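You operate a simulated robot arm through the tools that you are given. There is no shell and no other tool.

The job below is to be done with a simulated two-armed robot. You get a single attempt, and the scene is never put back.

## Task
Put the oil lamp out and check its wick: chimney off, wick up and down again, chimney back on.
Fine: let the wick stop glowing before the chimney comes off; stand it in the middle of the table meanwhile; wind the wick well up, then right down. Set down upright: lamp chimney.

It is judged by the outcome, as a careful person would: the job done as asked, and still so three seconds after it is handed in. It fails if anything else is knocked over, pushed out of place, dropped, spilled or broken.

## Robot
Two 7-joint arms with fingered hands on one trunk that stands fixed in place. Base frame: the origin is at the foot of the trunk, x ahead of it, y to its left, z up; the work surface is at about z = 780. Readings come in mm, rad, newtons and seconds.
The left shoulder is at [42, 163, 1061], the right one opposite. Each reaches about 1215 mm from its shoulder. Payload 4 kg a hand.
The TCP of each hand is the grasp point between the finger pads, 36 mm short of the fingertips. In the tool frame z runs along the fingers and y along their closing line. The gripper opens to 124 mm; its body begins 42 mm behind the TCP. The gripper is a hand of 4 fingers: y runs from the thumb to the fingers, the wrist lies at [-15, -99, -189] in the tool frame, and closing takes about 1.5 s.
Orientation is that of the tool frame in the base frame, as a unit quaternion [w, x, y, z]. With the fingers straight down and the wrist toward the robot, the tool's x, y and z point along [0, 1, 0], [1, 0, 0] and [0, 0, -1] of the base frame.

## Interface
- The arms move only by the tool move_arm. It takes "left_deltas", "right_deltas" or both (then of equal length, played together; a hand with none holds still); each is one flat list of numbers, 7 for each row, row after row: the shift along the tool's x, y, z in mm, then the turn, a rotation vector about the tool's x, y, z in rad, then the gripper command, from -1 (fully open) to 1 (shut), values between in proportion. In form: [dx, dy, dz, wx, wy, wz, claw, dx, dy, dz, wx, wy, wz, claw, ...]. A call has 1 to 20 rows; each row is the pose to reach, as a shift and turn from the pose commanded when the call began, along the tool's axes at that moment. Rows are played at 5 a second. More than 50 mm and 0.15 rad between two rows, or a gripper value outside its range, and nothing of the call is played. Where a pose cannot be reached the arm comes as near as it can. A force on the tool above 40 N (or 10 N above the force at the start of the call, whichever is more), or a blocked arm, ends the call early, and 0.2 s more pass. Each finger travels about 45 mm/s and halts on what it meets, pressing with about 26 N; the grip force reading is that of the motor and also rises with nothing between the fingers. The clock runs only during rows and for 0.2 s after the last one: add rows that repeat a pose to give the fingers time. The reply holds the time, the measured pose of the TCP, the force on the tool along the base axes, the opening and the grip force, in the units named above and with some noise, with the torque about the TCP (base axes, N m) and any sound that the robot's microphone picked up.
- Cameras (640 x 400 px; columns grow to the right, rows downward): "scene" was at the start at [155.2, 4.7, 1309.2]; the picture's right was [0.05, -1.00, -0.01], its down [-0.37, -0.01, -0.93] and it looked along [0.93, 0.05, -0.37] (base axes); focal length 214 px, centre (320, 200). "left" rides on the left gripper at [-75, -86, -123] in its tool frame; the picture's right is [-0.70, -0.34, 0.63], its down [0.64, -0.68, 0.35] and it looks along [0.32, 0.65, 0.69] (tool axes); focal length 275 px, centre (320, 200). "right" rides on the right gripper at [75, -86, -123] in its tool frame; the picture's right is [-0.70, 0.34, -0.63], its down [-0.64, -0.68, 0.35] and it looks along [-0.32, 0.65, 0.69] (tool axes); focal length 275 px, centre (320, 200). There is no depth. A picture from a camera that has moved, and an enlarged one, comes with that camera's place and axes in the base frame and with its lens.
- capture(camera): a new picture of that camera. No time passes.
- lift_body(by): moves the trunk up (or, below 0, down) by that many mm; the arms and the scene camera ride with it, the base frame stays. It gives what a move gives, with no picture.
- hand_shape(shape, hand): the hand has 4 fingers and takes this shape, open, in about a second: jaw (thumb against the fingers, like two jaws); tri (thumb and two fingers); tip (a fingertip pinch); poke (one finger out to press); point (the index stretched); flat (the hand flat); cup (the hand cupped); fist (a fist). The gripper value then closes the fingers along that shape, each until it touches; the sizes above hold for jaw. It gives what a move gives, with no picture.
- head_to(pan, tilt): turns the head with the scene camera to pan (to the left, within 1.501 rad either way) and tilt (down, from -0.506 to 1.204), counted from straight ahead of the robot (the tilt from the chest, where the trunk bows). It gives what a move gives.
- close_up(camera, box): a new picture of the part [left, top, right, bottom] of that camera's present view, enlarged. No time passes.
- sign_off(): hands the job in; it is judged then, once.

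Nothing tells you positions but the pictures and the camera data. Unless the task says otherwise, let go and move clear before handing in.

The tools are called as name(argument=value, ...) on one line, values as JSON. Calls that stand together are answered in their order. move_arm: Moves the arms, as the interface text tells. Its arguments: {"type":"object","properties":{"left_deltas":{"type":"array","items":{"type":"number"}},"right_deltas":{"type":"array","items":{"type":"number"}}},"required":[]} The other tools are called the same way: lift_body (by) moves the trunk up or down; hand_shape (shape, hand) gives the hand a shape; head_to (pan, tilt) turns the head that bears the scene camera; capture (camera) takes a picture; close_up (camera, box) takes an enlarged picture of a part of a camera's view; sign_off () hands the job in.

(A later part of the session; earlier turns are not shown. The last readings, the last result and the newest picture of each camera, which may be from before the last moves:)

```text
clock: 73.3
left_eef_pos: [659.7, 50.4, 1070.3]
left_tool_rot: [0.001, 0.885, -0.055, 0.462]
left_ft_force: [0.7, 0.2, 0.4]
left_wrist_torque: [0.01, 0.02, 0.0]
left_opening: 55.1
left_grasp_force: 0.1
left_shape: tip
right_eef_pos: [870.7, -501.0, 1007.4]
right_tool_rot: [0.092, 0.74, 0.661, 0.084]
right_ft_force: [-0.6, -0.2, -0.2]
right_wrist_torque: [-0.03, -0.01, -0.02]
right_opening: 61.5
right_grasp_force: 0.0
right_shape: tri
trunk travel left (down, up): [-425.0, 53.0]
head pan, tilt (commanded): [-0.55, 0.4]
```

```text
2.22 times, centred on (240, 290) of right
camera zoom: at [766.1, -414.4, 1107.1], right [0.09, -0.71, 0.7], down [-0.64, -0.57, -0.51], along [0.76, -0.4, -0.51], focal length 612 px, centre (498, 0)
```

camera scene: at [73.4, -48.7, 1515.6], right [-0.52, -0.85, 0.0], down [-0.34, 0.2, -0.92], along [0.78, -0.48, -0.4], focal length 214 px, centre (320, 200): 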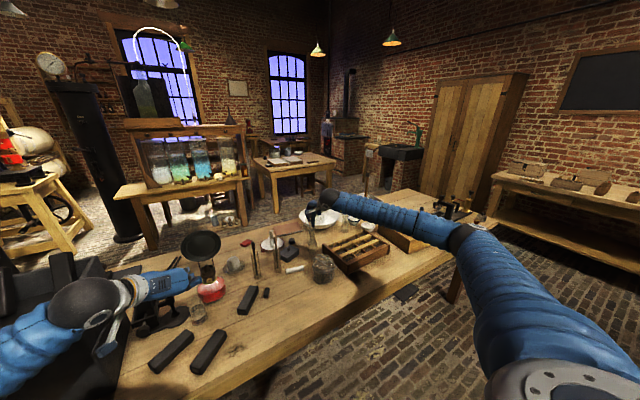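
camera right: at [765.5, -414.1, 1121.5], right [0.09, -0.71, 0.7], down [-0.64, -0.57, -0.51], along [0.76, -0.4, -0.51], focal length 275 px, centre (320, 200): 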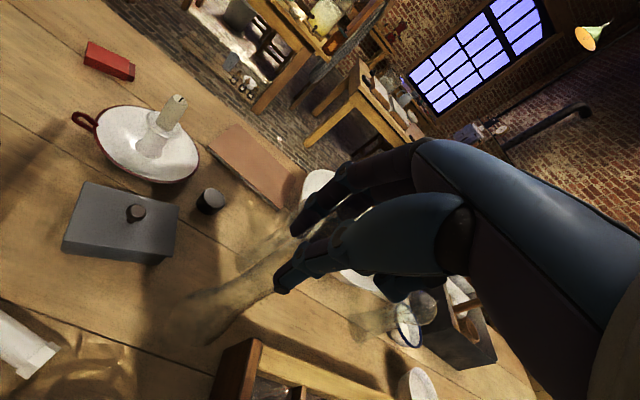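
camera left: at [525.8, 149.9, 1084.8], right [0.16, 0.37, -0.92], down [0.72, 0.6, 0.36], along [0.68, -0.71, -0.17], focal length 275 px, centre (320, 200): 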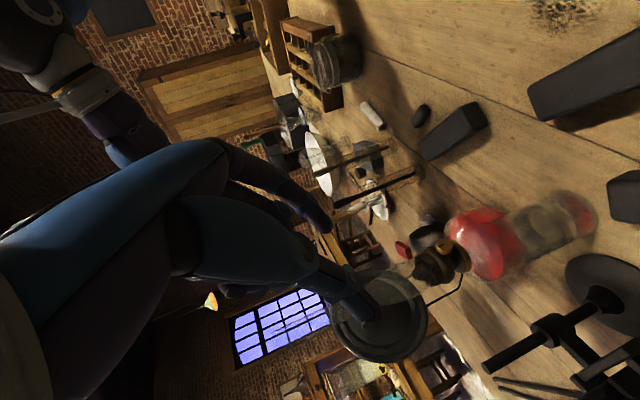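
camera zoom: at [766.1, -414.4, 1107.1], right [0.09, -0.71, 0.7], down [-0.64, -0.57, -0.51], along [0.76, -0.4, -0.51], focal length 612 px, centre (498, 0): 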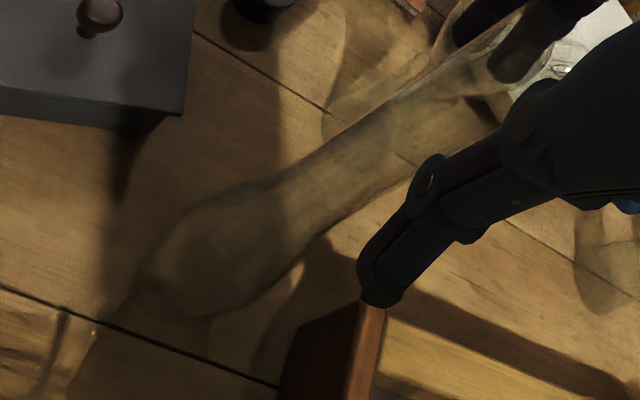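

The chimney stands upright on its own. I'll raise the hand straight up off it.

move_arm(right_deltas=[0, 3.7, -14.5, 0, 0, 0, 0, 0.1, 8.6, -33.9, 0, 0, 0, 0, 0.1, 14.8, -58.1, 0, 0, 0, 0, 0.2, 22.2, -87.2, 0, 0, 0, 0, 0.3, 32, -126, 0, 0, 0, 0, 0.4, 42, -165, 0, 0, 0, 0])

close_up(camera="scene", box=[290, 190, 350, 260])

capture(camera="right")

capture(camera="scene")

```text
clock: 74.7
left_eef_pos: [659.3, 50.5, 1071.2]
left_tool_rot: [0.001, 0.885, -0.056, 0.462]
left_ft_force: [-0.8, -0.6, 0.6]
left_wrist_torque: [0.02, 0.01, 0.03]
left_opening: 55.2
left_grasp_force: 0.0
left_shape: tip
right_eef_pos: [870.0, -498.5, 1178.3]
right_tool_rot: [0.093, 0.74, 0.661, 0.083]
right_ft_force: [0.3, -0.2, 0.0]
right_wrist_torque: [-0.01, 0.02, 0.0]
right_opening: 61.6
right_grasp_force: 0.1
right_shape: tri
trunk travel left (down, up): [-425.0, 53.0]
head pan, tilt (commanded): [-0.55, 0.4]
```

```text
5.71 times, centred on (320, 225) of scene
camera zoom: at [73.3, -48.4, 1515.6], right [-0.52, -0.85, 0.0], down [-0.34, 0.2, -0.92], along [0.78, -0.48, -0.4], focal length 1226 px, centre (320, 57)
```

zoom: 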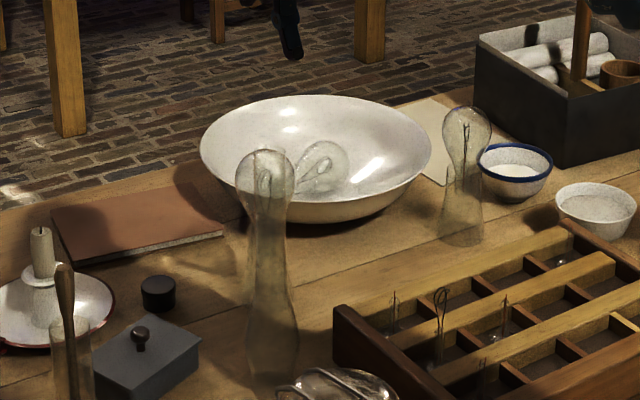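

```text
taken
camera right: at [765.0, -412.0, 1277.6], right [0.09, -0.71, 0.7], down [-0.64, -0.57, -0.5], along [0.76, -0.4, -0.51], focal length 275 px, centre (320, 200)
```

right: 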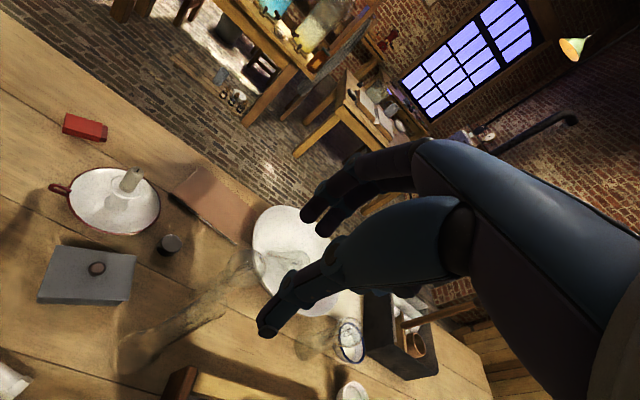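

```text
taken
camera scene: at [73.3, -48.4, 1515.6], right [-0.52, -0.85, 0.0], down [-0.34, 0.2, -0.92], along [0.78, -0.48, -0.4], focal length 214 px, centre (320, 200)
```

scene: 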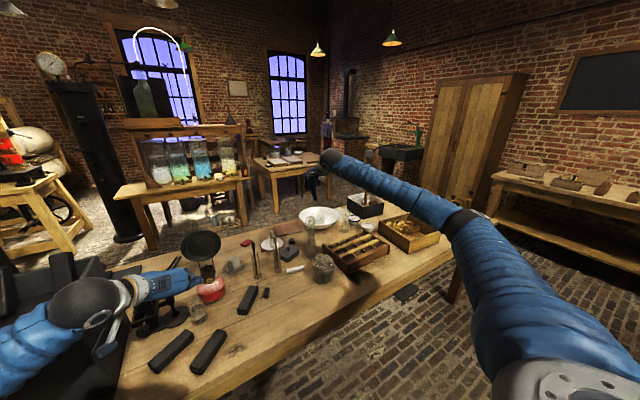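

The chimney stands upright and clear near the middle of the table. The right hand can wait above it while the left winds the wick; first I'll look at the bare burner.

head_to(pan=-0.04, tilt=0.45)

capture(camera="scene")

close_up(camera="scene", box=[285, 190, 355, 260])

close_up(camera="left", box=[330, 200, 520, 350])

```text
clock: 75.7
left_eef_pos: [659.0, 51.3, 1072.4]
left_tool_rot: [0.001, 0.884, -0.056, 0.463]
left_ft_force: [0.2, 0.8, -0.4]
left_wrist_torque: [-0.03, -0.04, -0.03]
left_opening: 55.3
left_grasp_force: 0.0
left_shape: tip
right_eef_pos: [869.0, -497.9, 1176.1]
right_tool_rot: [0.092, 0.741, 0.66, 0.084]
right_ft_force: [0.1, 0.7, 0.2]
right_wrist_torque: [-0.03, -0.03, 0.01]
right_opening: 61.5
right_grasp_force: 0.0
right_shape: tri
trunk travel left (down, up): [-425.0, 53.0]
head pan, tilt (commanded): [-0.04, 0.45]
```

```text
taken
camera scene: at [86.3, -4.3, 1510.7], right [-0.04, -1.0, 0.0], down [-0.44, 0.02, -0.9], along [0.9, -0.04, -0.44], focal length 214 px, centre (320, 200)
```

scene: 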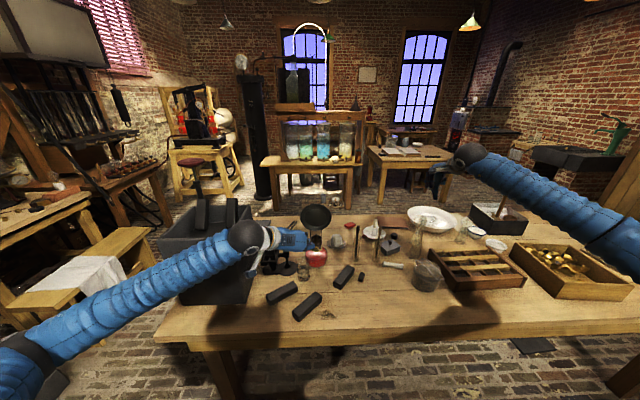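

```text
5.71 times, centred on (320, 225) of scene
camera zoom: at [86.3, -4.3, 1510.7], right [-0.04, -1.0, 0.0], down [-0.44, 0.02, -0.9], along [0.9, -0.04, -0.44], focal length 1226 px, centre (320, 57)
```

zoom: 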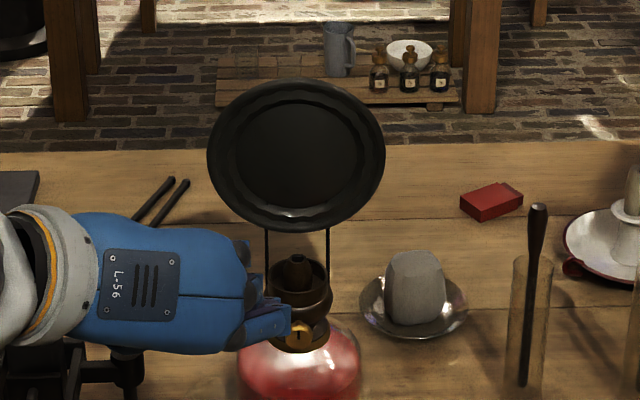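

```text
2.67 times, centred on (425, 275) of left
camera zoom: at [525.7, 150.3, 1084.7], right [0.16, 0.37, -0.92], down [0.72, 0.6, 0.36], along [0.68, -0.71, -0.17], focal length 734 px, centre (40, 0)
```

zoom: 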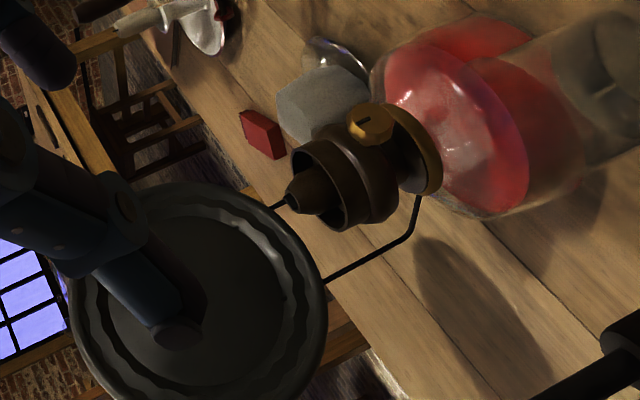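

close_up(camera="scene", box=[305, 230, 330, 255])

close_up(camera="left", box=[410, 220, 500, 300])

```text
16.00 times, centred on (318, 242) of scene
camera zoom: at [86.3, -4.3, 1510.7], right [-0.04, -1.0, 0.0], down [-0.44, 0.02, -0.9], along [0.9, -0.04, -0.44], focal length 3432 px, centre (360, -480)
```

zoom: 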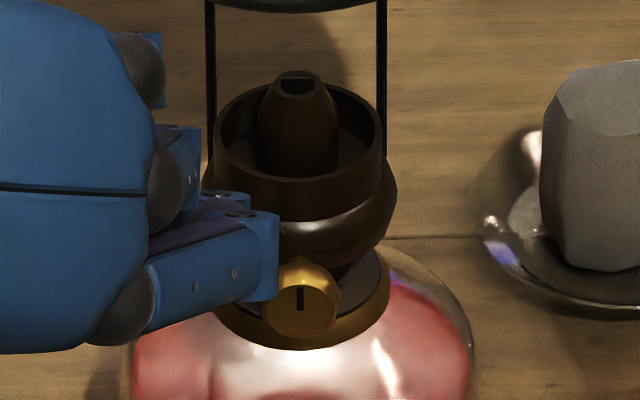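

```text
5.00 times, centred on (455, 260) of left
camera zoom: at [525.7, 150.3, 1084.7], right [0.16, 0.37, -0.92], down [0.72, 0.6, 0.36], along [0.68, -0.71, -0.17], focal length 1376 px, centre (-355, -100)
```

zoom: 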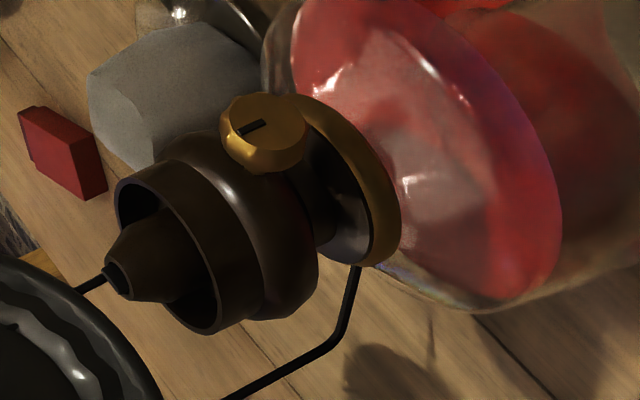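

The wick is down inside the cone and the slot mark is at 12 o'clock. The knob hasn't moved since I let go, so I'll return the left hand along its own path to 100 mm short of the knob.

move_arm(left_deltas=[-4, 19, 29, 0, 0, 0, 0.2, -7.5, 38, 58, 0, 0, 0, 0.35, -11, 56.7, 88, 0, 0, 0, 0.35, -21, 56.7, 113, 0, 0, 0, 0.35, -31, 56.7, 138, 0, 0, 0, 0.35, -31, 56.7, 138, 0, 0, 0, 0.35])

close_up(camera="left", box=[340, 200, 480, 320])

close_up(camera="scene", box=[280, 200, 350, 270])

```text
clock: 77.0
left_eef_pos: [749.1, -10.7, 963.8]
left_tool_rot: [0.001, 0.885, -0.057, 0.462]
left_ft_force: [-0.8, -0.4, -0.3]
left_wrist_torque: [0.01, 0.0, 0.02]
left_opening: 41.9
left_grasp_force: 0.1
left_shape: tip
right_eef_pos: [869.2, -500.3, 1178.1]
right_tool_rot: [0.092, 0.74, 0.661, 0.085]
right_ft_force: [0.3, -0.4, 0.1]
right_wrist_torque: [0.02, 0.02, 0.02]
right_opening: 61.8
right_grasp_force: 0.1
right_shape: tri
trunk travel left (down, up): [-425.0, 53.0]
head pan, tilt (commanded): [-0.04, 0.45]
```

```text
3.33 times, centred on (410, 260) of left
camera zoom: at [615.9, 88.1, 977.1], right [0.16, 0.37, -0.92], down [0.72, 0.6, 0.36], along [0.68, -0.71, -0.17], focal length 918 px, centre (20, 0)
```

zoom: 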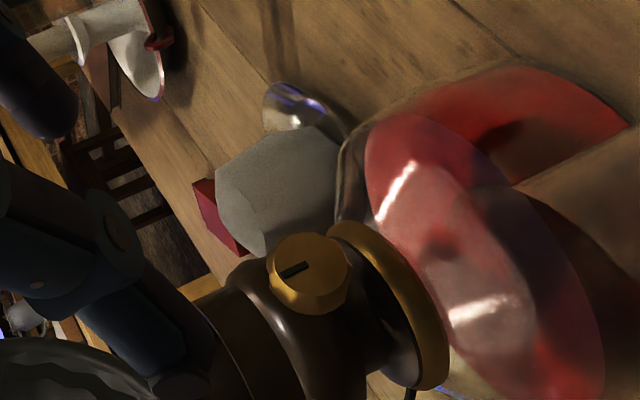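

```text
5.71 times, centred on (315, 235) of scene
camera zoom: at [86.1, -4.3, 1510.8], right [-0.04, -1.0, 0.0], down [-0.44, 0.02, -0.9], along [0.9, -0.04, -0.44], focal length 1226 px, centre (349, 0)
```

zoom: 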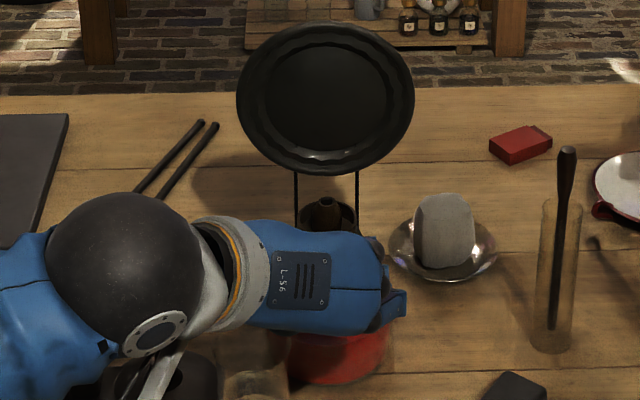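

Alignment is good, with the knob about 1.5 mm toward the index side. I'll adjust and advance to the knob.

move_arm(left_deltas=[0, 0.4, 25, 0, 0, 0, 0.35, 0, 0.8, 50, 0, 0, 0, 0.35, 0, 1.2, 75, 0, 0, 0, 0.35, 0, 1.5, 90, 0, 0, 0, 0.35, 0, 1.5, 98, 0, 0, 0, 0.35, 0, 1.5, 98, 0, 0, 0, 0.35])

close_up(camera="left", box=[260, 180, 440, 340])

close_up(camera="scene", box=[290, 205, 345, 260])

```text
clock: 78.5
left_eef_pos: [828.7, -15.6, 907.9]
left_tool_rot: [0.001, 0.885, -0.056, 0.462]
left_ft_force: [0.5, -0.2, -0.2]
left_wrist_torque: [0.0, -0.01, 0.03]
left_opening: 41.8
left_grasp_force: 0.0
left_shape: tip
right_eef_pos: [869.8, -499.0, 1177.2]
right_tool_rot: [0.092, 0.74, 0.661, 0.084]
right_ft_force: [0.2, 0.0, -0.2]
right_wrist_torque: [-0.01, 0.0, -0.02]
right_opening: 61.4
right_grasp_force: 0.1
right_shape: tri
trunk travel left (down, up): [-425.0, 53.0]
head pan, tilt (commanded): [-0.04, 0.45]
```

```text
2.50 times, centred on (350, 260) of left
camera zoom: at [694.4, 83.4, 921.1], right [0.16, 0.37, -0.92], down [0.72, 0.6, 0.36], along [0.68, -0.71, -0.17], focal length 688 px, centre (245, 50)
```

zoom: 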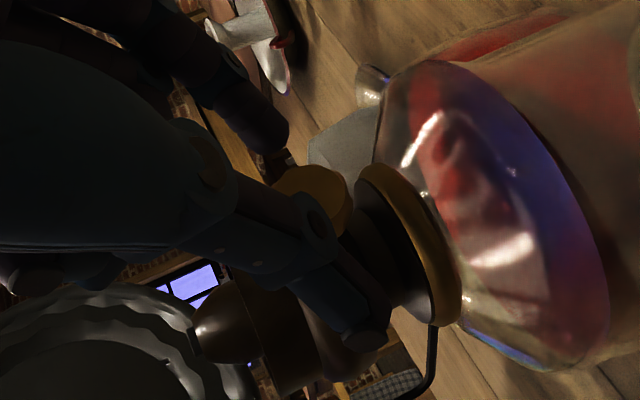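

```text
7.27 times, centred on (318, 232) of scene
camera zoom: at [86.4, -4.4, 1510.7], right [-0.04, -1.0, 0.0], down [-0.44, 0.02, -0.9], along [0.9, -0.04, -0.44], focal length 1560 px, centre (338, -36)
```

zoom: 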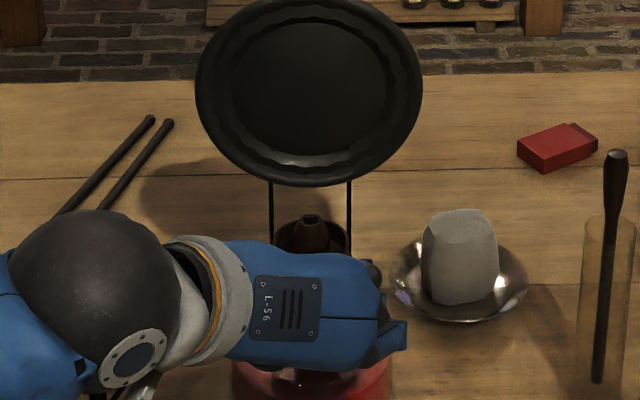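

Positioned with the knob between thumb and index. I'll close on it.

move_arm(left_deltas=[0, 0, 0, 0, 0, 0, 0.5, 0, 0, 0, 0, 0, 0, 0.6, 0, 0, 0, 0, 0, 0, 0.7, 0, 0, 0, 0, 0, 0, 0.8, 0, 0, 0, 0, 0, 0, 0.8])

close_up(camera="left", box=[260, 180, 440, 340])

close_up(camera="scene", box=[290, 205, 345, 260])

```text
clock: 79.7
left_eef_pos: [827.3, -15.7, 908.6]
left_tool_rot: [0.0, 0.885, -0.056, 0.462]
left_ft_force: [0.0, 1.1, 2.6]
left_wrist_torque: [0.02, -0.03, 0.03]
left_opening: 18.2
left_grasp_force: 26.0
left_shape: tip
right_eef_pos: [869.6, -500.2, 1178.1]
right_tool_rot: [0.092, 0.74, 0.661, 0.084]
right_ft_force: [0.1, 0.0, 0.3]
right_wrist_torque: [-0.03, -0.02, 0.02]
right_opening: 61.7
right_grasp_force: 0.0
right_shape: tri
trunk travel left (down, up): [-425.0, 53.0]
head pan, tilt (commanded): [-0.04, 0.45]
```

```text
2.50 times, centred on (350, 260) of left
camera zoom: at [694.2, 83.5, 921.6], right [0.16, 0.37, -0.92], down [0.72, 0.6, 0.36], along [0.68, -0.71, -0.17], focal length 688 px, centre (245, 50)
```

zoom: 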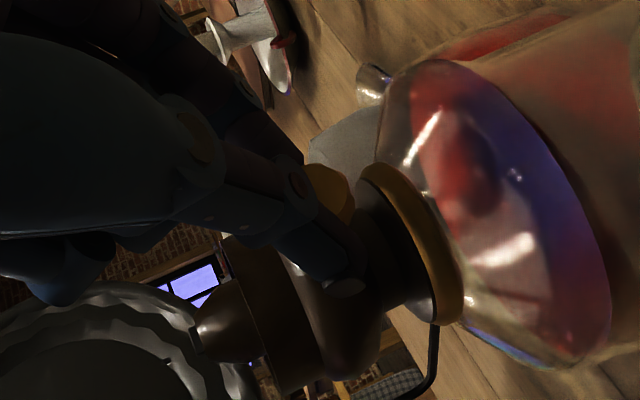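

```text
7.27 times, centred on (318, 232) of scene
camera zoom: at [86.1, -4.3, 1510.8], right [-0.04, -1.0, 0.0], down [-0.44, 0.02, -0.9], along [0.9, -0.04, -0.44], focal length 1560 px, centre (338, -36)
```

zoom: 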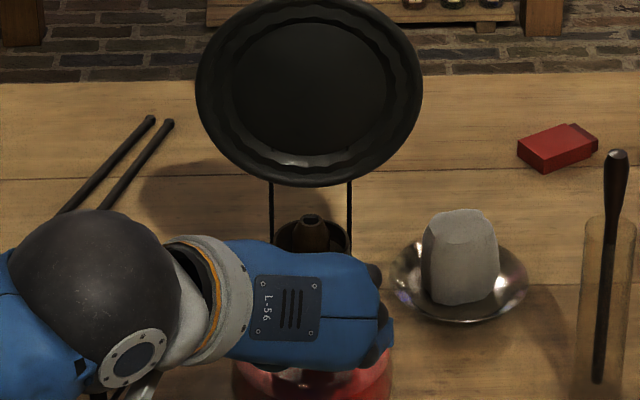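

Gripped with no shift of the lamp. Now I'll wind clockwise to raise the wick.

move_arm(left_deltas=[-0.13, 2.38, 0.09, 0.0745, 0, 0.1066, 0.8, -0.51, 4.71, 0.35, 0.149, 0, 0.2132, 0.8, -1.13, 6.97, 0.79, 0.2235, 0, 0.3198, 0.8, -1.99, 9.11, 1.39, 0.298, 0, 0.4264, 0.8, -3.07, 11.1, 2.14, 0.3725, 0, 0.533, 0.8, -4.35, 12.9, 3.03, 0.447, 0, 0.6396, 0.8, -5.81, 14.48, 4.05, 0.5214, 0, 0.7462, 0.8, -7.43, 15.81, 5.18, 0.5959, 0, 0.8528, 0.8, -7.43, 15.81, 5.18, 0.5959, 0, 0.8528, 0.8])

close_up(camera="left", box=[240, 180, 440, 380])

close_up(camera="scene", box=[290, 205, 345, 260])

```text
clock: 81.7
left_eef_pos: [825.7, -31.0, 898.3]
left_tool_rot: [-0.44, 0.745, -0.278, 0.417]
left_ft_force: [-4.3, -4.1, 5.7]
left_wrist_torque: [0.03, 0.02, -0.06]
left_opening: 18.2
left_grasp_force: 26.0
left_shape: tip
right_eef_pos: [869.3, -498.1, 1178.0]
right_tool_rot: [0.092, 0.74, 0.661, 0.084]
right_ft_force: [0.6, 1.1, -0.4]
right_wrist_torque: [0.04, 0.01, -0.01]
right_opening: 61.8
right_grasp_force: 0.0
right_shape: tri
trunk travel left (down, up): [-425.0, 53.0]
head pan, tilt (commanded): [-0.04, 0.45]
```

```text
2.00 times, centred on (340, 280) of left
camera zoom: at [687.9, 14.0, 978.6], right [0.22, 0.97, -0.13], down [0.65, -0.05, 0.76], along [0.73, -0.25, -0.64], focal length 551 px, centre (280, 40)
```

zoom: 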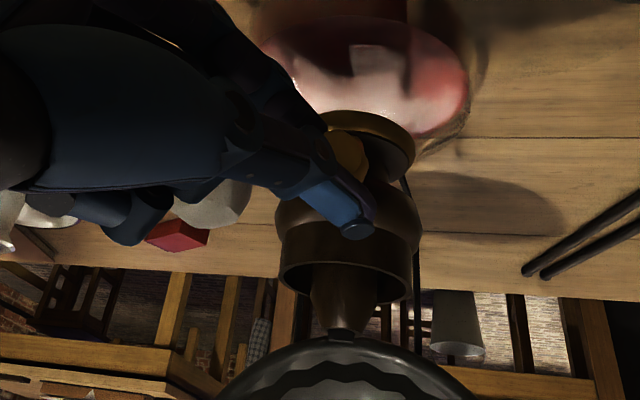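

```text
7.27 times, centred on (318, 232) of scene
camera zoom: at [85.6, -4.4, 1510.8], right [-0.04, -1.0, 0.0], down [-0.44, 0.02, -0.9], along [0.9, -0.04, -0.44], focal length 1560 px, centre (338, -36)
```

zoom: 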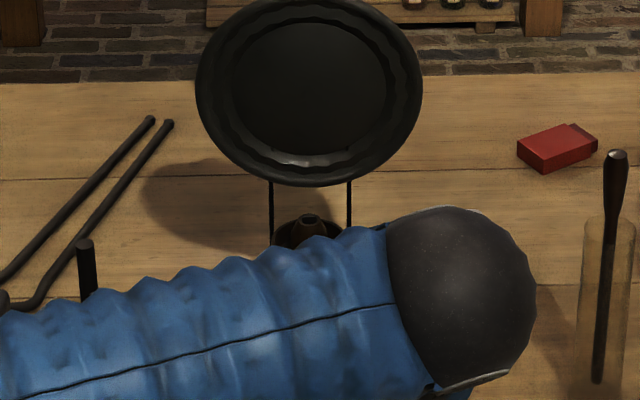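

close_up(camera="scene", box=[305, 225, 330, 250])

close_up(camera="left", box=[320, 290, 400, 370])

```text
16.00 times, centred on (318, 238) of scene
camera zoom: at [85.6, -4.4, 1510.8], right [-0.04, -1.0, 0.0], down [-0.44, 0.02, -0.9], along [0.9, -0.04, -0.44], focal length 3432 px, centre (360, -400)
```

zoom: 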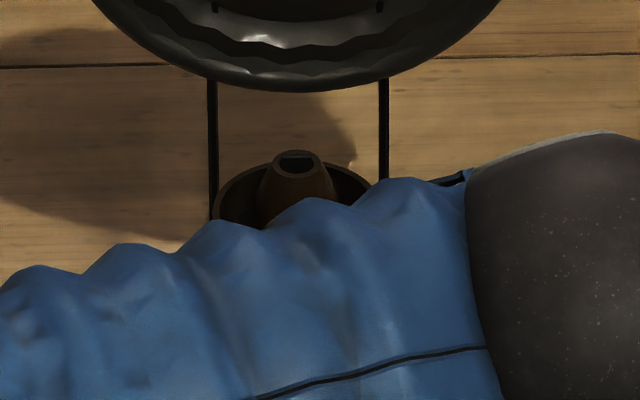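

```text
5.00 times, centred on (360, 330) of left
camera zoom: at [687.9, 14.0, 978.6], right [0.22, 0.97, -0.13], down [0.65, -0.05, 0.76], along [0.73, -0.25, -0.64], focal length 1376 px, centre (120, -450)
```

zoom: 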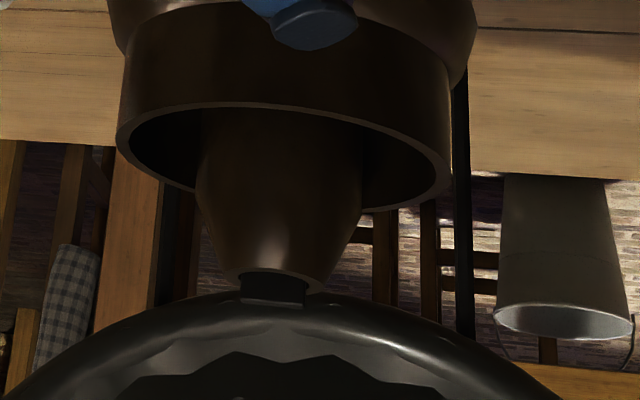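

The wick tip is just showing at the cone. I'll ratchet: open in place, swing back around the knob, and grip again for another clockwise stroke.

move_arm(left_deltas=[0, 0, 0, 0, 0, 0, 0.6, 0, 0, 0, 0, 0, 0, 0.4, 0, 0, 0, 0, 0, 0, 0.35, -0.13, -2.38, 0.09, -0.0745, 0, -0.1066, 0.35, -0.51, -4.71, 0.35, -0.149, 0, -0.2132, 0.35, -1.13, -6.97, 0.79, -0.2235, 0, -0.3198, 0.35, -1.99, -9.11, 1.39, -0.298, 0, -0.4264, 0.35, -3.07, -11.1, 2.14, -0.3725, 0, -0.533, 0.35, -4.35, -12.9, 3.03, -0.447, 0, -0.6396, 0.35, -5.81, -14.48, 4.05, -0.5214, 0, -0.7462, 0.35, -7.43, -15.81, 5.18, -0.5959, 0, -0.8528, 0.35, -7.43, -15.81, 5.18, -0.5959, 0, -0.8528, 0.35])

close_up(camera="left", box=[260, 180, 440, 340])

close_up(camera="scene", box=[290, 205, 345, 260])

```text
clock: 84.2
left_eef_pos: [828.2, -16.5, 906.9]
left_tool_rot: [0.001, 0.885, -0.056, 0.462]
left_ft_force: [0.7, 0.0, 0.1]
left_wrist_torque: [-0.02, 0.0, -0.03]
left_opening: 39.4
left_grasp_force: 0.1
left_shape: tip
right_eef_pos: [870.1, -498.8, 1177.9]
right_tool_rot: [0.092, 0.74, 0.661, 0.084]
right_ft_force: [-0.4, -0.6, -0.1]
right_wrist_torque: [0.0, -0.01, 0.0]
right_opening: 61.5
right_grasp_force: 0.1
right_shape: tri
trunk travel left (down, up): [-425.0, 53.0]
head pan, tilt (commanded): [-0.04, 0.45]
```

```text
2.50 times, centred on (350, 260) of left
camera zoom: at [695.2, 82.3, 920.7], right [0.16, 0.37, -0.92], down [0.72, 0.6, 0.36], along [0.68, -0.71, -0.17], focal length 688 px, centre (245, 50)
```

zoom: 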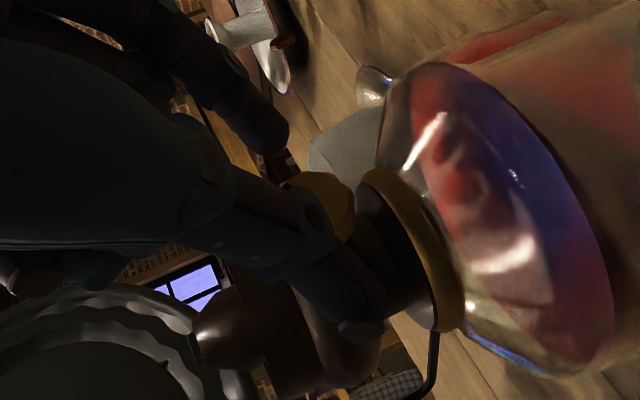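

```text
7.27 times, centred on (318, 232) of scene
camera zoom: at [86.5, -4.8, 1510.7], right [-0.04, -1.0, 0.0], down [-0.44, 0.02, -0.9], along [0.9, -0.04, -0.44], focal length 1560 px, centre (338, -36)
```

zoom: 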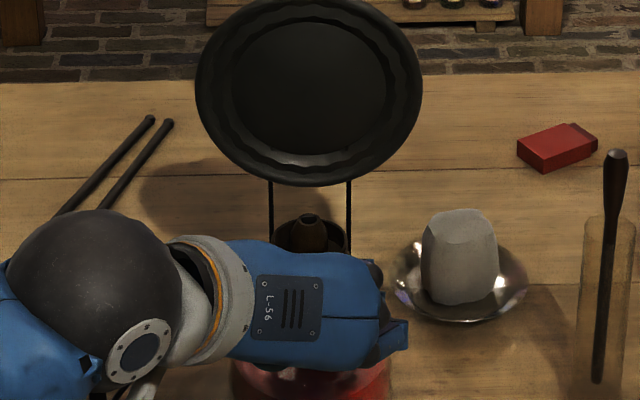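

Nothing moved. Closing again and winding another clockwise stroke.

move_arm(left_deltas=[0, 0, 0, 0, 0, 0, 0.5, 0, 0, 0, 0, 0, 0, 0.65, 0, 0, 0, 0, 0, 0, 0.8, 0, 0, 0, 0, 0, 0, 0.8, -0.13, 2.38, 0.09, 0.0745, 0, 0.1066, 0.8, -0.51, 4.71, 0.35, 0.149, 0, 0.2132, 0.8, -1.13, 6.97, 0.79, 0.2235, 0, 0.3198, 0.8, -1.99, 9.11, 1.39, 0.298, 0, 0.4264, 0.8, -3.07, 11.1, 2.14, 0.3725, 0, 0.533, 0.8, -4.35, 12.9, 3.03, 0.447, 0, 0.6396, 0.8, -5.81, 14.48, 4.05, 0.5214, 0, 0.7462, 0.8, -7.43, 15.81, 5.18, 0.5959, 0, 0.8528, 0.8, -7.43, 15.81, 5.18, 0.5959, 0, 0.8528, 0.8])

close_up(camera="left", box=[320, 290, 400, 370])

close_up(camera="scene", box=[305, 225, 330, 250])

close_up(camera="left", box=[240, 180, 440, 380])

```text
clock: 87.0
left_eef_pos: [827.4, -31.4, 897.0]
left_tool_rot: [-0.44, 0.745, -0.278, 0.417]
left_ft_force: [-4.4, -3.2, 2.5]
left_wrist_torque: [0.02, 0.06, -0.04]
left_opening: 17.7
left_grasp_force: 26.6
left_shape: tip
right_eef_pos: [868.5, -499.0, 1178.3]
right_tool_rot: [0.091, 0.74, 0.661, 0.084]
right_ft_force: [-0.1, -0.5, 0.0]
right_wrist_torque: [-0.03, 0.01, -0.02]
right_opening: 61.6
right_grasp_force: 0.0
right_shape: tri
trunk travel left (down, up): [-425.0, 53.0]
head pan, tilt (commanded): [-0.04, 0.45]
```

```text
5.00 times, centred on (360, 330) of left
camera zoom: at [688.3, 14.2, 978.1], right [0.22, 0.97, -0.13], down [0.65, -0.04, 0.76], along [0.73, -0.25, -0.64], focal length 1376 px, centre (120, -450)
```

zoom: 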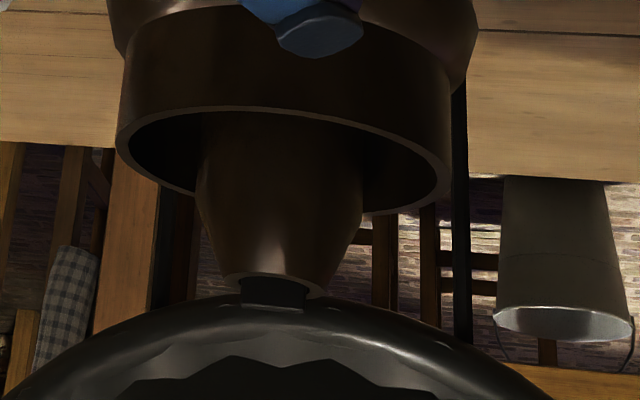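

```text
16.00 times, centred on (318, 238) of scene
camera zoom: at [85.8, -4.3, 1510.8], right [-0.04, -1.0, 0.0], down [-0.44, 0.02, -0.9], along [0.9, -0.04, -0.44], focal length 3432 px, centre (360, -400)
```

zoom: 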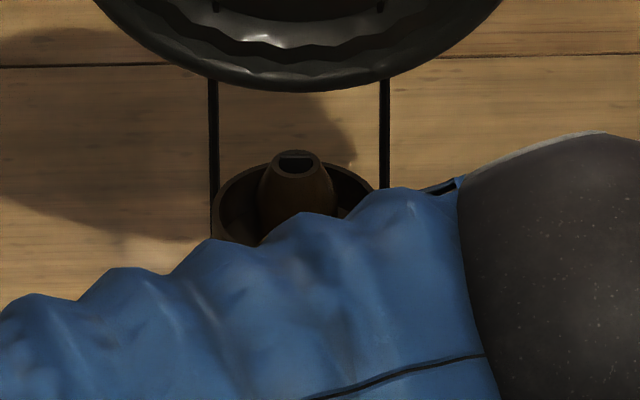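

```text
2.00 times, centred on (340, 280) of left
camera zoom: at [688.3, 14.2, 978.1], right [0.22, 0.97, -0.13], down [0.65, -0.04, 0.76], along [0.73, -0.25, -0.64], focal length 551 px, centre (280, 40)
```

zoom: 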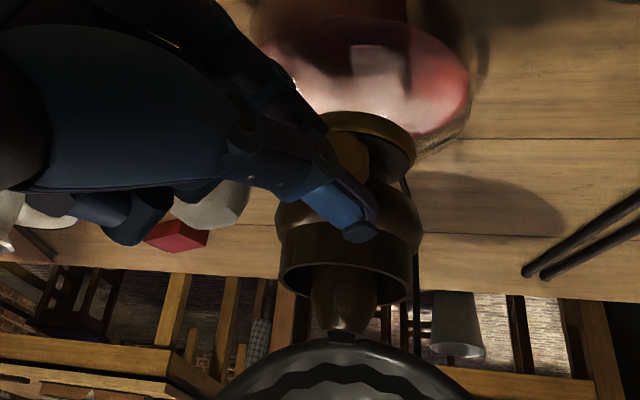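

The wick height doesn't look changed, so the knob may be slipping. I'll back off and read the slot mark.

move_arm(left_deltas=[0, 0, 0, 0, 0, 0, 0.6, 0, 0, 0, 0, 0, 0, 0.4, 0, 0, 0, 0, 0, 0, 0.35, 0, 0, -20, 0, 0, 0, 0.35, 0, 0, -45, 0, 0, 0, 0.35, 0, 0, -70, 0, 0, 0, 0.35, 0, 0, -70, 0, 0, 0, 0.35])

close_up(camera="left", box=[340, 230, 440, 350])

close_up(camera="scene", box=[300, 220, 335, 255])

```text
clock: 88.7
left_eef_pos: [766.7, -62.6, 915.6]
left_tool_rot: [-0.44, 0.746, -0.277, 0.416]
left_ft_force: [0.0, -0.7, -0.6]
left_wrist_torque: [0.03, -0.03, 0.0]
left_opening: 39.5
left_grasp_force: 0.1
left_shape: tip
right_eef_pos: [870.5, -498.6, 1176.5]
right_tool_rot: [0.091, 0.74, 0.661, 0.085]
right_ft_force: [0.2, -0.5, 0.1]
right_wrist_torque: [0.0, 0.02, 0.03]
right_opening: 61.6
right_grasp_force: 0.2
right_shape: tri
trunk travel left (down, up): [-425.0, 53.0]
head pan, tilt (commanded): [-0.04, 0.45]
```

```text
3.33 times, centred on (390, 290) of left
camera zoom: at [628.5, -15.6, 997.4], right [0.22, 0.97, -0.13], down [0.65, -0.04, 0.76], along [0.73, -0.25, -0.64], focal length 918 px, centre (87, -100)
```

zoom: 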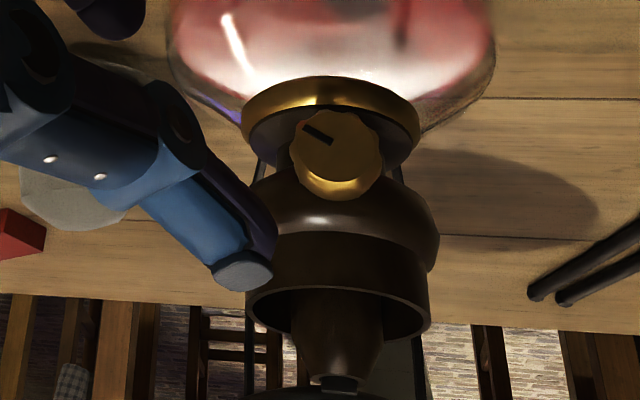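

```text
11.43 times, centred on (318, 238) of scene
camera zoom: at [86.8, -4.3, 1510.7], right [-0.04, -1.0, 0.0], down [-0.44, 0.02, -0.9], along [0.9, -0.04, -0.44], focal length 2451 px, centre (349, -229)
```

zoom: 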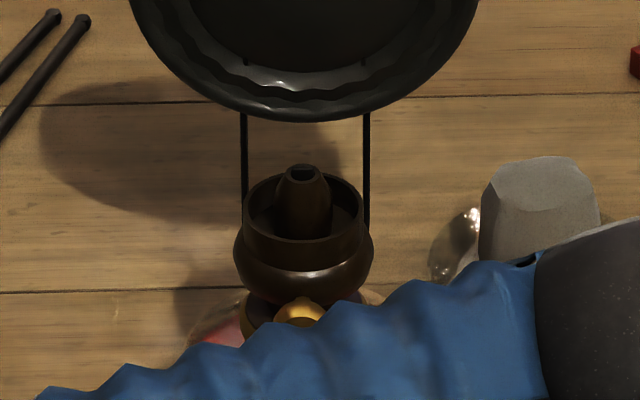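

The slot moved from 12 to about 4 o'clock, so both strokes did turn the knob fully (about 2 rad); the wick just rises slowly. I'll keep ratcheting, combining return, grip and stroke in one sequence.

move_arm(left_deltas=[0, 0, 25, 0, 0, 0, 0.35, 0, 0, 50, 0, 0, 0, 0.35, 0, 0, 70, 0, 0, 0, 0.35, -0.17, -2.71, 70.12, -0.0851, 0, -0.1219, 0.35, -0.66, -5.37, 70.46, -0.1703, 0, -0.2437, 0.35, -1.47, -7.91, 71.03, -0.2554, 0, -0.3656, 0.35, -2.58, -10.27, 71.8, -0.3406, 0, -0.4874, 0.35, -3.96, -12.4, 72.77, -0.4257, 0, -0.6093, 0.35, -5.59, -14.27, 73.9, -0.5109, 0, -0.7311, 0.35, -7.43, -15.82, 75.18, -0.596, 0, -0.853, 0.35, -7.43, -15.82, 75.18, -0.596, 0, -0.853, 0.6, -7.43, -15.82, 75.18, -0.596, 0, -0.853, 0.8, -7.43, -15.82, 75.18, -0.596, 0, -0.853, 0.8, -5.59, -14.27, 73.9, -0.5109, 0, -0.7311, 0.8, -3.96, -12.4, 72.77, -0.4257, 0, -0.6093, 0.8, -2.58, -10.27, 71.8, -0.3406, 0, -0.4874, 0.8, -1.47, -7.91, 71.03, -0.2554, 0, -0.3656, 0.8, -0.66, -5.37, 70.46, -0.1703, 0, -0.2437, 0.8, -0.17, -2.71, 70.12, -0.0851, 0, -0.1219, 0.8, 0, 0, 70, 0, 0, 0, 0.8])

close_up(camera="left", box=[320, 290, 400, 370])

close_up(camera="scene", box=[300, 220, 335, 255])

```text
clock: 92.8
left_eef_pos: [826.3, -32.0, 896.4]
left_tool_rot: [-0.441, 0.745, -0.278, 0.416]
left_ft_force: [-4.2, -4.6, 4.6]
left_wrist_torque: [0.04, 0.0, -0.1]
left_opening: 17.4
left_grasp_force: 25.8
left_shape: tip
right_eef_pos: [869.0, -500.3, 1178.3]
right_tool_rot: [0.091, 0.74, 0.661, 0.084]
right_ft_force: [0.8, 0.9, -0.6]
right_wrist_torque: [0.03, 0.01, 0.03]
right_opening: 61.8
right_grasp_force: 0.0
right_shape: tri
trunk travel left (down, up): [-425.0, 53.0]
head pan, tilt (commanded): [-0.04, 0.45]
```

```text
5.00 times, centred on (360, 330) of left
camera zoom: at [687.9, 13.6, 978.1], right [0.22, 0.97, -0.13], down [0.65, -0.05, 0.76], along [0.73, -0.25, -0.64], focal length 1376 px, centre (120, -450)
```

zoom: 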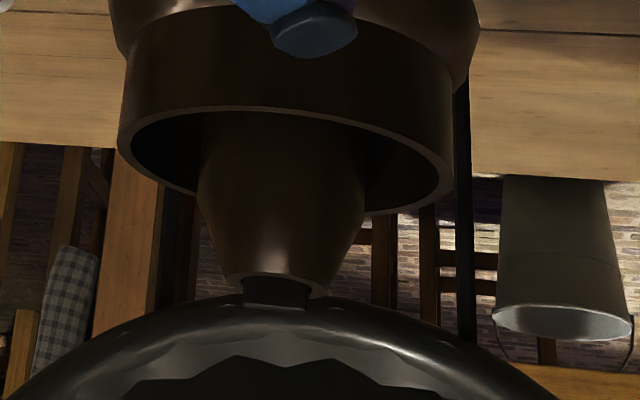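

```text
11.43 times, centred on (318, 238) of scene
camera zoom: at [86.0, -5.4, 1510.7], right [-0.04, -1.0, 0.0], down [-0.44, 0.02, -0.9], along [0.9, -0.04, -0.44], focal length 2451 px, centre (349, -229)
```

zoom: 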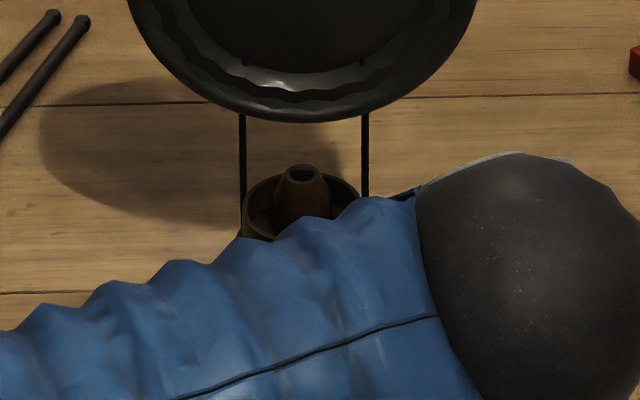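

The wick seems to stand the same height as before. I'll back off to read the slot and see whether the knob has reached its stop.

move_arm(left_deltas=[0, 0, 0, 0, 0, 0, 0.6, 0, 0, 0, 0, 0, 0, 0.4, 0, 0, 0, 0, 0, 0, 0.35, 0, 0, -20, 0, 0, 0, 0.35, 0, 0, -45, 0, 0, 0, 0.35, 0, 0, -70, 0, 0, 0, 0.35, 0, 0, -70, 0, 0, 0, 0.35])

close_up(camera="left", box=[340, 230, 440, 350])

close_up(camera="left", box=[360, 320, 420, 380])

close_up(camera="scene", box=[308, 225, 328, 245])

```text
clock: 94.5
left_eef_pos: [767.4, -62.3, 915.1]
left_tool_rot: [-0.44, 0.745, -0.278, 0.417]
left_ft_force: [-0.8, 0.1, 1.1]
left_wrist_torque: [-0.01, -0.02, -0.01]
left_opening: 39.0
left_grasp_force: 0.0
left_shape: tip
right_eef_pos: [868.8, -499.7, 1178.0]
right_tool_rot: [0.092, 0.741, 0.66, 0.083]
right_ft_force: [-0.1, -1.0, -0.4]
right_wrist_torque: [-0.01, -0.03, 0.0]
right_opening: 61.8
right_grasp_force: 0.1
right_shape: tri
trunk travel left (down, up): [-425.0, 53.0]
head pan, tilt (commanded): [-0.04, 0.45]
```

```text
3.33 times, centred on (390, 290) of left
camera zoom: at [628.7, -15.4, 996.1], right [0.22, 0.97, -0.13], down [0.65, -0.04, 0.76], along [0.73, -0.25, -0.64], focal length 918 px, centre (87, -100)
```

zoom: 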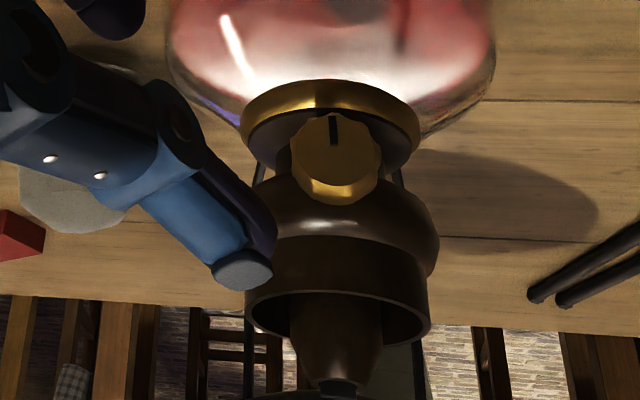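

```text
6.67 times, centred on (390, 350) of left
camera zoom: at [628.7, -15.4, 996.1], right [0.22, 0.97, -0.13], down [0.65, -0.04, 0.76], along [0.73, -0.25, -0.64], focal length 1835 px, centre (-147, -800)
```

zoom: 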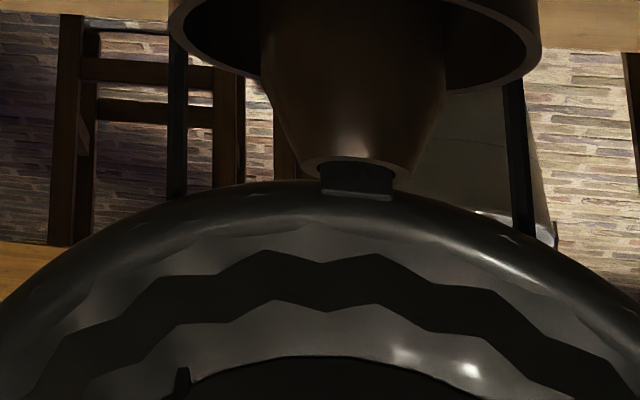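

```text
16.00 times, centred on (318, 235) of scene
camera zoom: at [86.8, -4.2, 1510.7], right [-0.04, -1.0, 0.0], down [-0.44, 0.02, -0.9], along [0.9, -0.04, -0.44], focal length 3432 px, centre (352, -360)
```

zoom: 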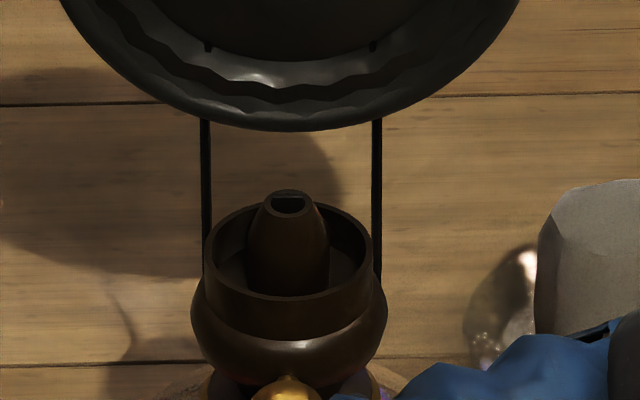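

The slot is now at 6 o'clock, so the knob is still turning. I'll zoom hard on the cone tip to judge the wick.

close_up(camera="left", box=[378, 335, 410, 360])

close_up(camera="scene", box=[313, 230, 323, 240])

```text
16.00 times, centred on (394, 348) of left
camera zoom: at [628.7, -15.4, 996.1], right [0.22, 0.97, -0.13], down [0.65, -0.04, 0.76], along [0.73, -0.25, -0.64], focal length 4404 px, centre (-864, -2160)
```

zoom: 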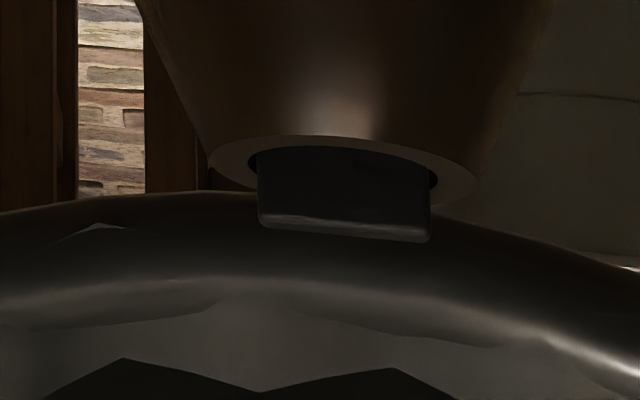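

```text
16.00 times, centred on (318, 235) of scene
camera zoom: at [86.8, -4.2, 1510.7], right [-0.04, -1.0, 0.0], down [-0.44, 0.02, -0.9], along [0.9, -0.04, -0.44], focal length 3432 px, centre (352, -360)
```

zoom: 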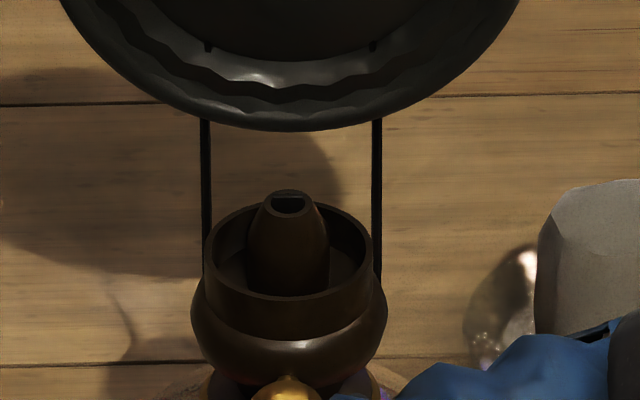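

The wick is clearly standing about 5 mm proud of the cone now. I'll do another clockwise stroke and compare in the same view.

move_arm(left_deltas=[0, 0, 25, 0, 0, 0, 0.35, 0, 0, 50, 0, 0, 0, 0.35, 0, 0, 70, 0, 0, 0, 0.35, -0.17, -2.71, 70.12, -0.0851, 0, -0.1219, 0.35, -0.66, -5.37, 70.46, -0.1703, 0, -0.2437, 0.35, -1.47, -7.91, 71.03, -0.2554, 0, -0.3656, 0.35, -2.58, -10.27, 71.8, -0.3406, 0, -0.4874, 0.35, -3.96, -12.4, 72.77, -0.4257, 0, -0.6093, 0.35, -5.59, -14.27, 73.9, -0.5109, 0, -0.7311, 0.35, -7.43, -15.82, 75.18, -0.596, 0, -0.853, 0.35, -7.43, -15.82, 75.18, -0.596, 0, -0.853, 0.6, -7.43, -15.82, 75.18, -0.596, 0, -0.853, 0.8, -7.43, -15.82, 75.18, -0.596, 0, -0.853, 0.8, -5.59, -14.27, 73.9, -0.5109, 0, -0.7311, 0.8, -3.96, -12.4, 72.77, -0.4257, 0, -0.6093, 0.8, -2.58, -10.27, 71.8, -0.3406, 0, -0.4874, 0.8, -1.47, -7.91, 71.03, -0.2554, 0, -0.3656, 0.8, -0.66, -5.37, 70.46, -0.1703, 0, -0.2437, 0.8, -0.17, -2.71, 70.12, -0.0851, 0, -0.1219, 0.8, 0, 0, 70, 0, 0, 0, 0.8])

move_arm(left_deltas=[0, 0, 0, 0, 0, 0, 0.6, 0, 0, 0, 0, 0, 0, 0.4, 0, 0, 0, 0, 0, 0, 0.35, 0, 0, -20, 0, 0, 0, 0.35, 0, 0, -45, 0, 0, 0, 0.35, 0, 0, -70, 0, 0, 0, 0.35, 0, 0, -70, 0, 0, 0, 0.35])

close_up(camera="left", box=[378, 335, 410, 360])

close_up(camera="left", box=[340, 230, 440, 350])

close_up(camera="scene", box=[313, 230, 323, 240])

```text
clock: 98.7
left_eef_pos: [826.3, -33.3, 897.5]
left_tool_rot: [-0.44, 0.744, -0.279, 0.418]
left_ft_force: [-3.0, -9.4, 12.9]
left_wrist_torque: [-0.17, -0.16, -0.33]
left_opening: 19.0
left_grasp_force: 26.4
left_shape: tip
right_eef_pos: [868.3, -499.9, 1178.5]
right_tool_rot: [0.091, 0.74, 0.661, 0.084]
right_ft_force: [0.1, -1.7, -0.1]
right_wrist_torque: [0.02, 0.01, 0.01]
right_opening: 61.7
right_grasp_force: 0.1
right_shape: tri
trunk travel left (down, up): [-425.0, 53.0]
head pan, tilt (commanded): [-0.04, 0.45]
```

```text
clock: 100.2
left_eef_pos: [766.8, -61.6, 913.7]
left_tool_rot: [-0.439, 0.745, -0.278, 0.417]
left_ft_force: [0.1, -0.5, -0.6]
left_wrist_torque: [0.01, -0.01, 0.02]
left_opening: 39.6
left_grasp_force: 0.0
left_shape: tip
right_eef_pos: [869.7, -498.7, 1177.6]
right_tool_rot: [0.092, 0.74, 0.661, 0.084]
right_ft_force: [0.0, 0.0, 0.3]
right_wrist_torque: [-0.01, -0.01, 0.02]
right_opening: 61.5
right_grasp_force: 0.1
right_shape: tri
trunk travel left (down, up): [-425.0, 53.0]
head pan, tilt (commanded): [-0.04, 0.45]
```

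```text
16.00 times, centred on (394, 348) of left
camera zoom: at [627.7, -15.5, 994.8], right [0.22, 0.97, -0.13], down [0.65, -0.04, 0.76], along [0.73, -0.25, -0.64], focal length 4404 px, centre (-864, -2160)
```

zoom: 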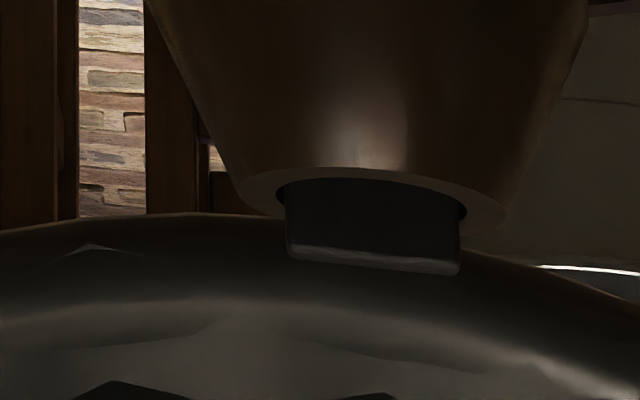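

```text
3.33 times, centred on (390, 290) of left
camera zoom: at [627.7, -15.5, 994.8], right [0.22, 0.97, -0.13], down [0.65, -0.04, 0.76], along [0.73, -0.25, -0.64], focal length 918 px, centre (87, -100)
```

zoom: 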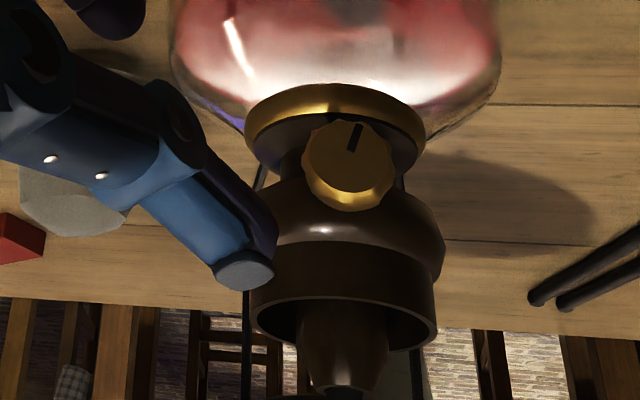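

```text
16.00 times, centred on (318, 235) of scene
camera zoom: at [86.8, -4.3, 1510.7], right [-0.04, -1.0, 0.0], down [-0.44, 0.02, -0.9], along [0.9, -0.04, -0.44], focal length 3432 px, centre (352, -360)
```

zoom: 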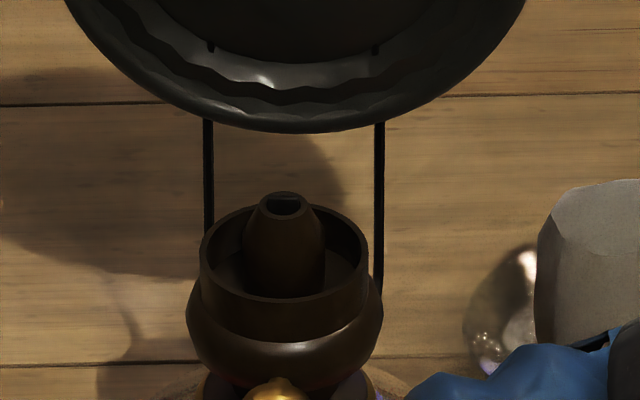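

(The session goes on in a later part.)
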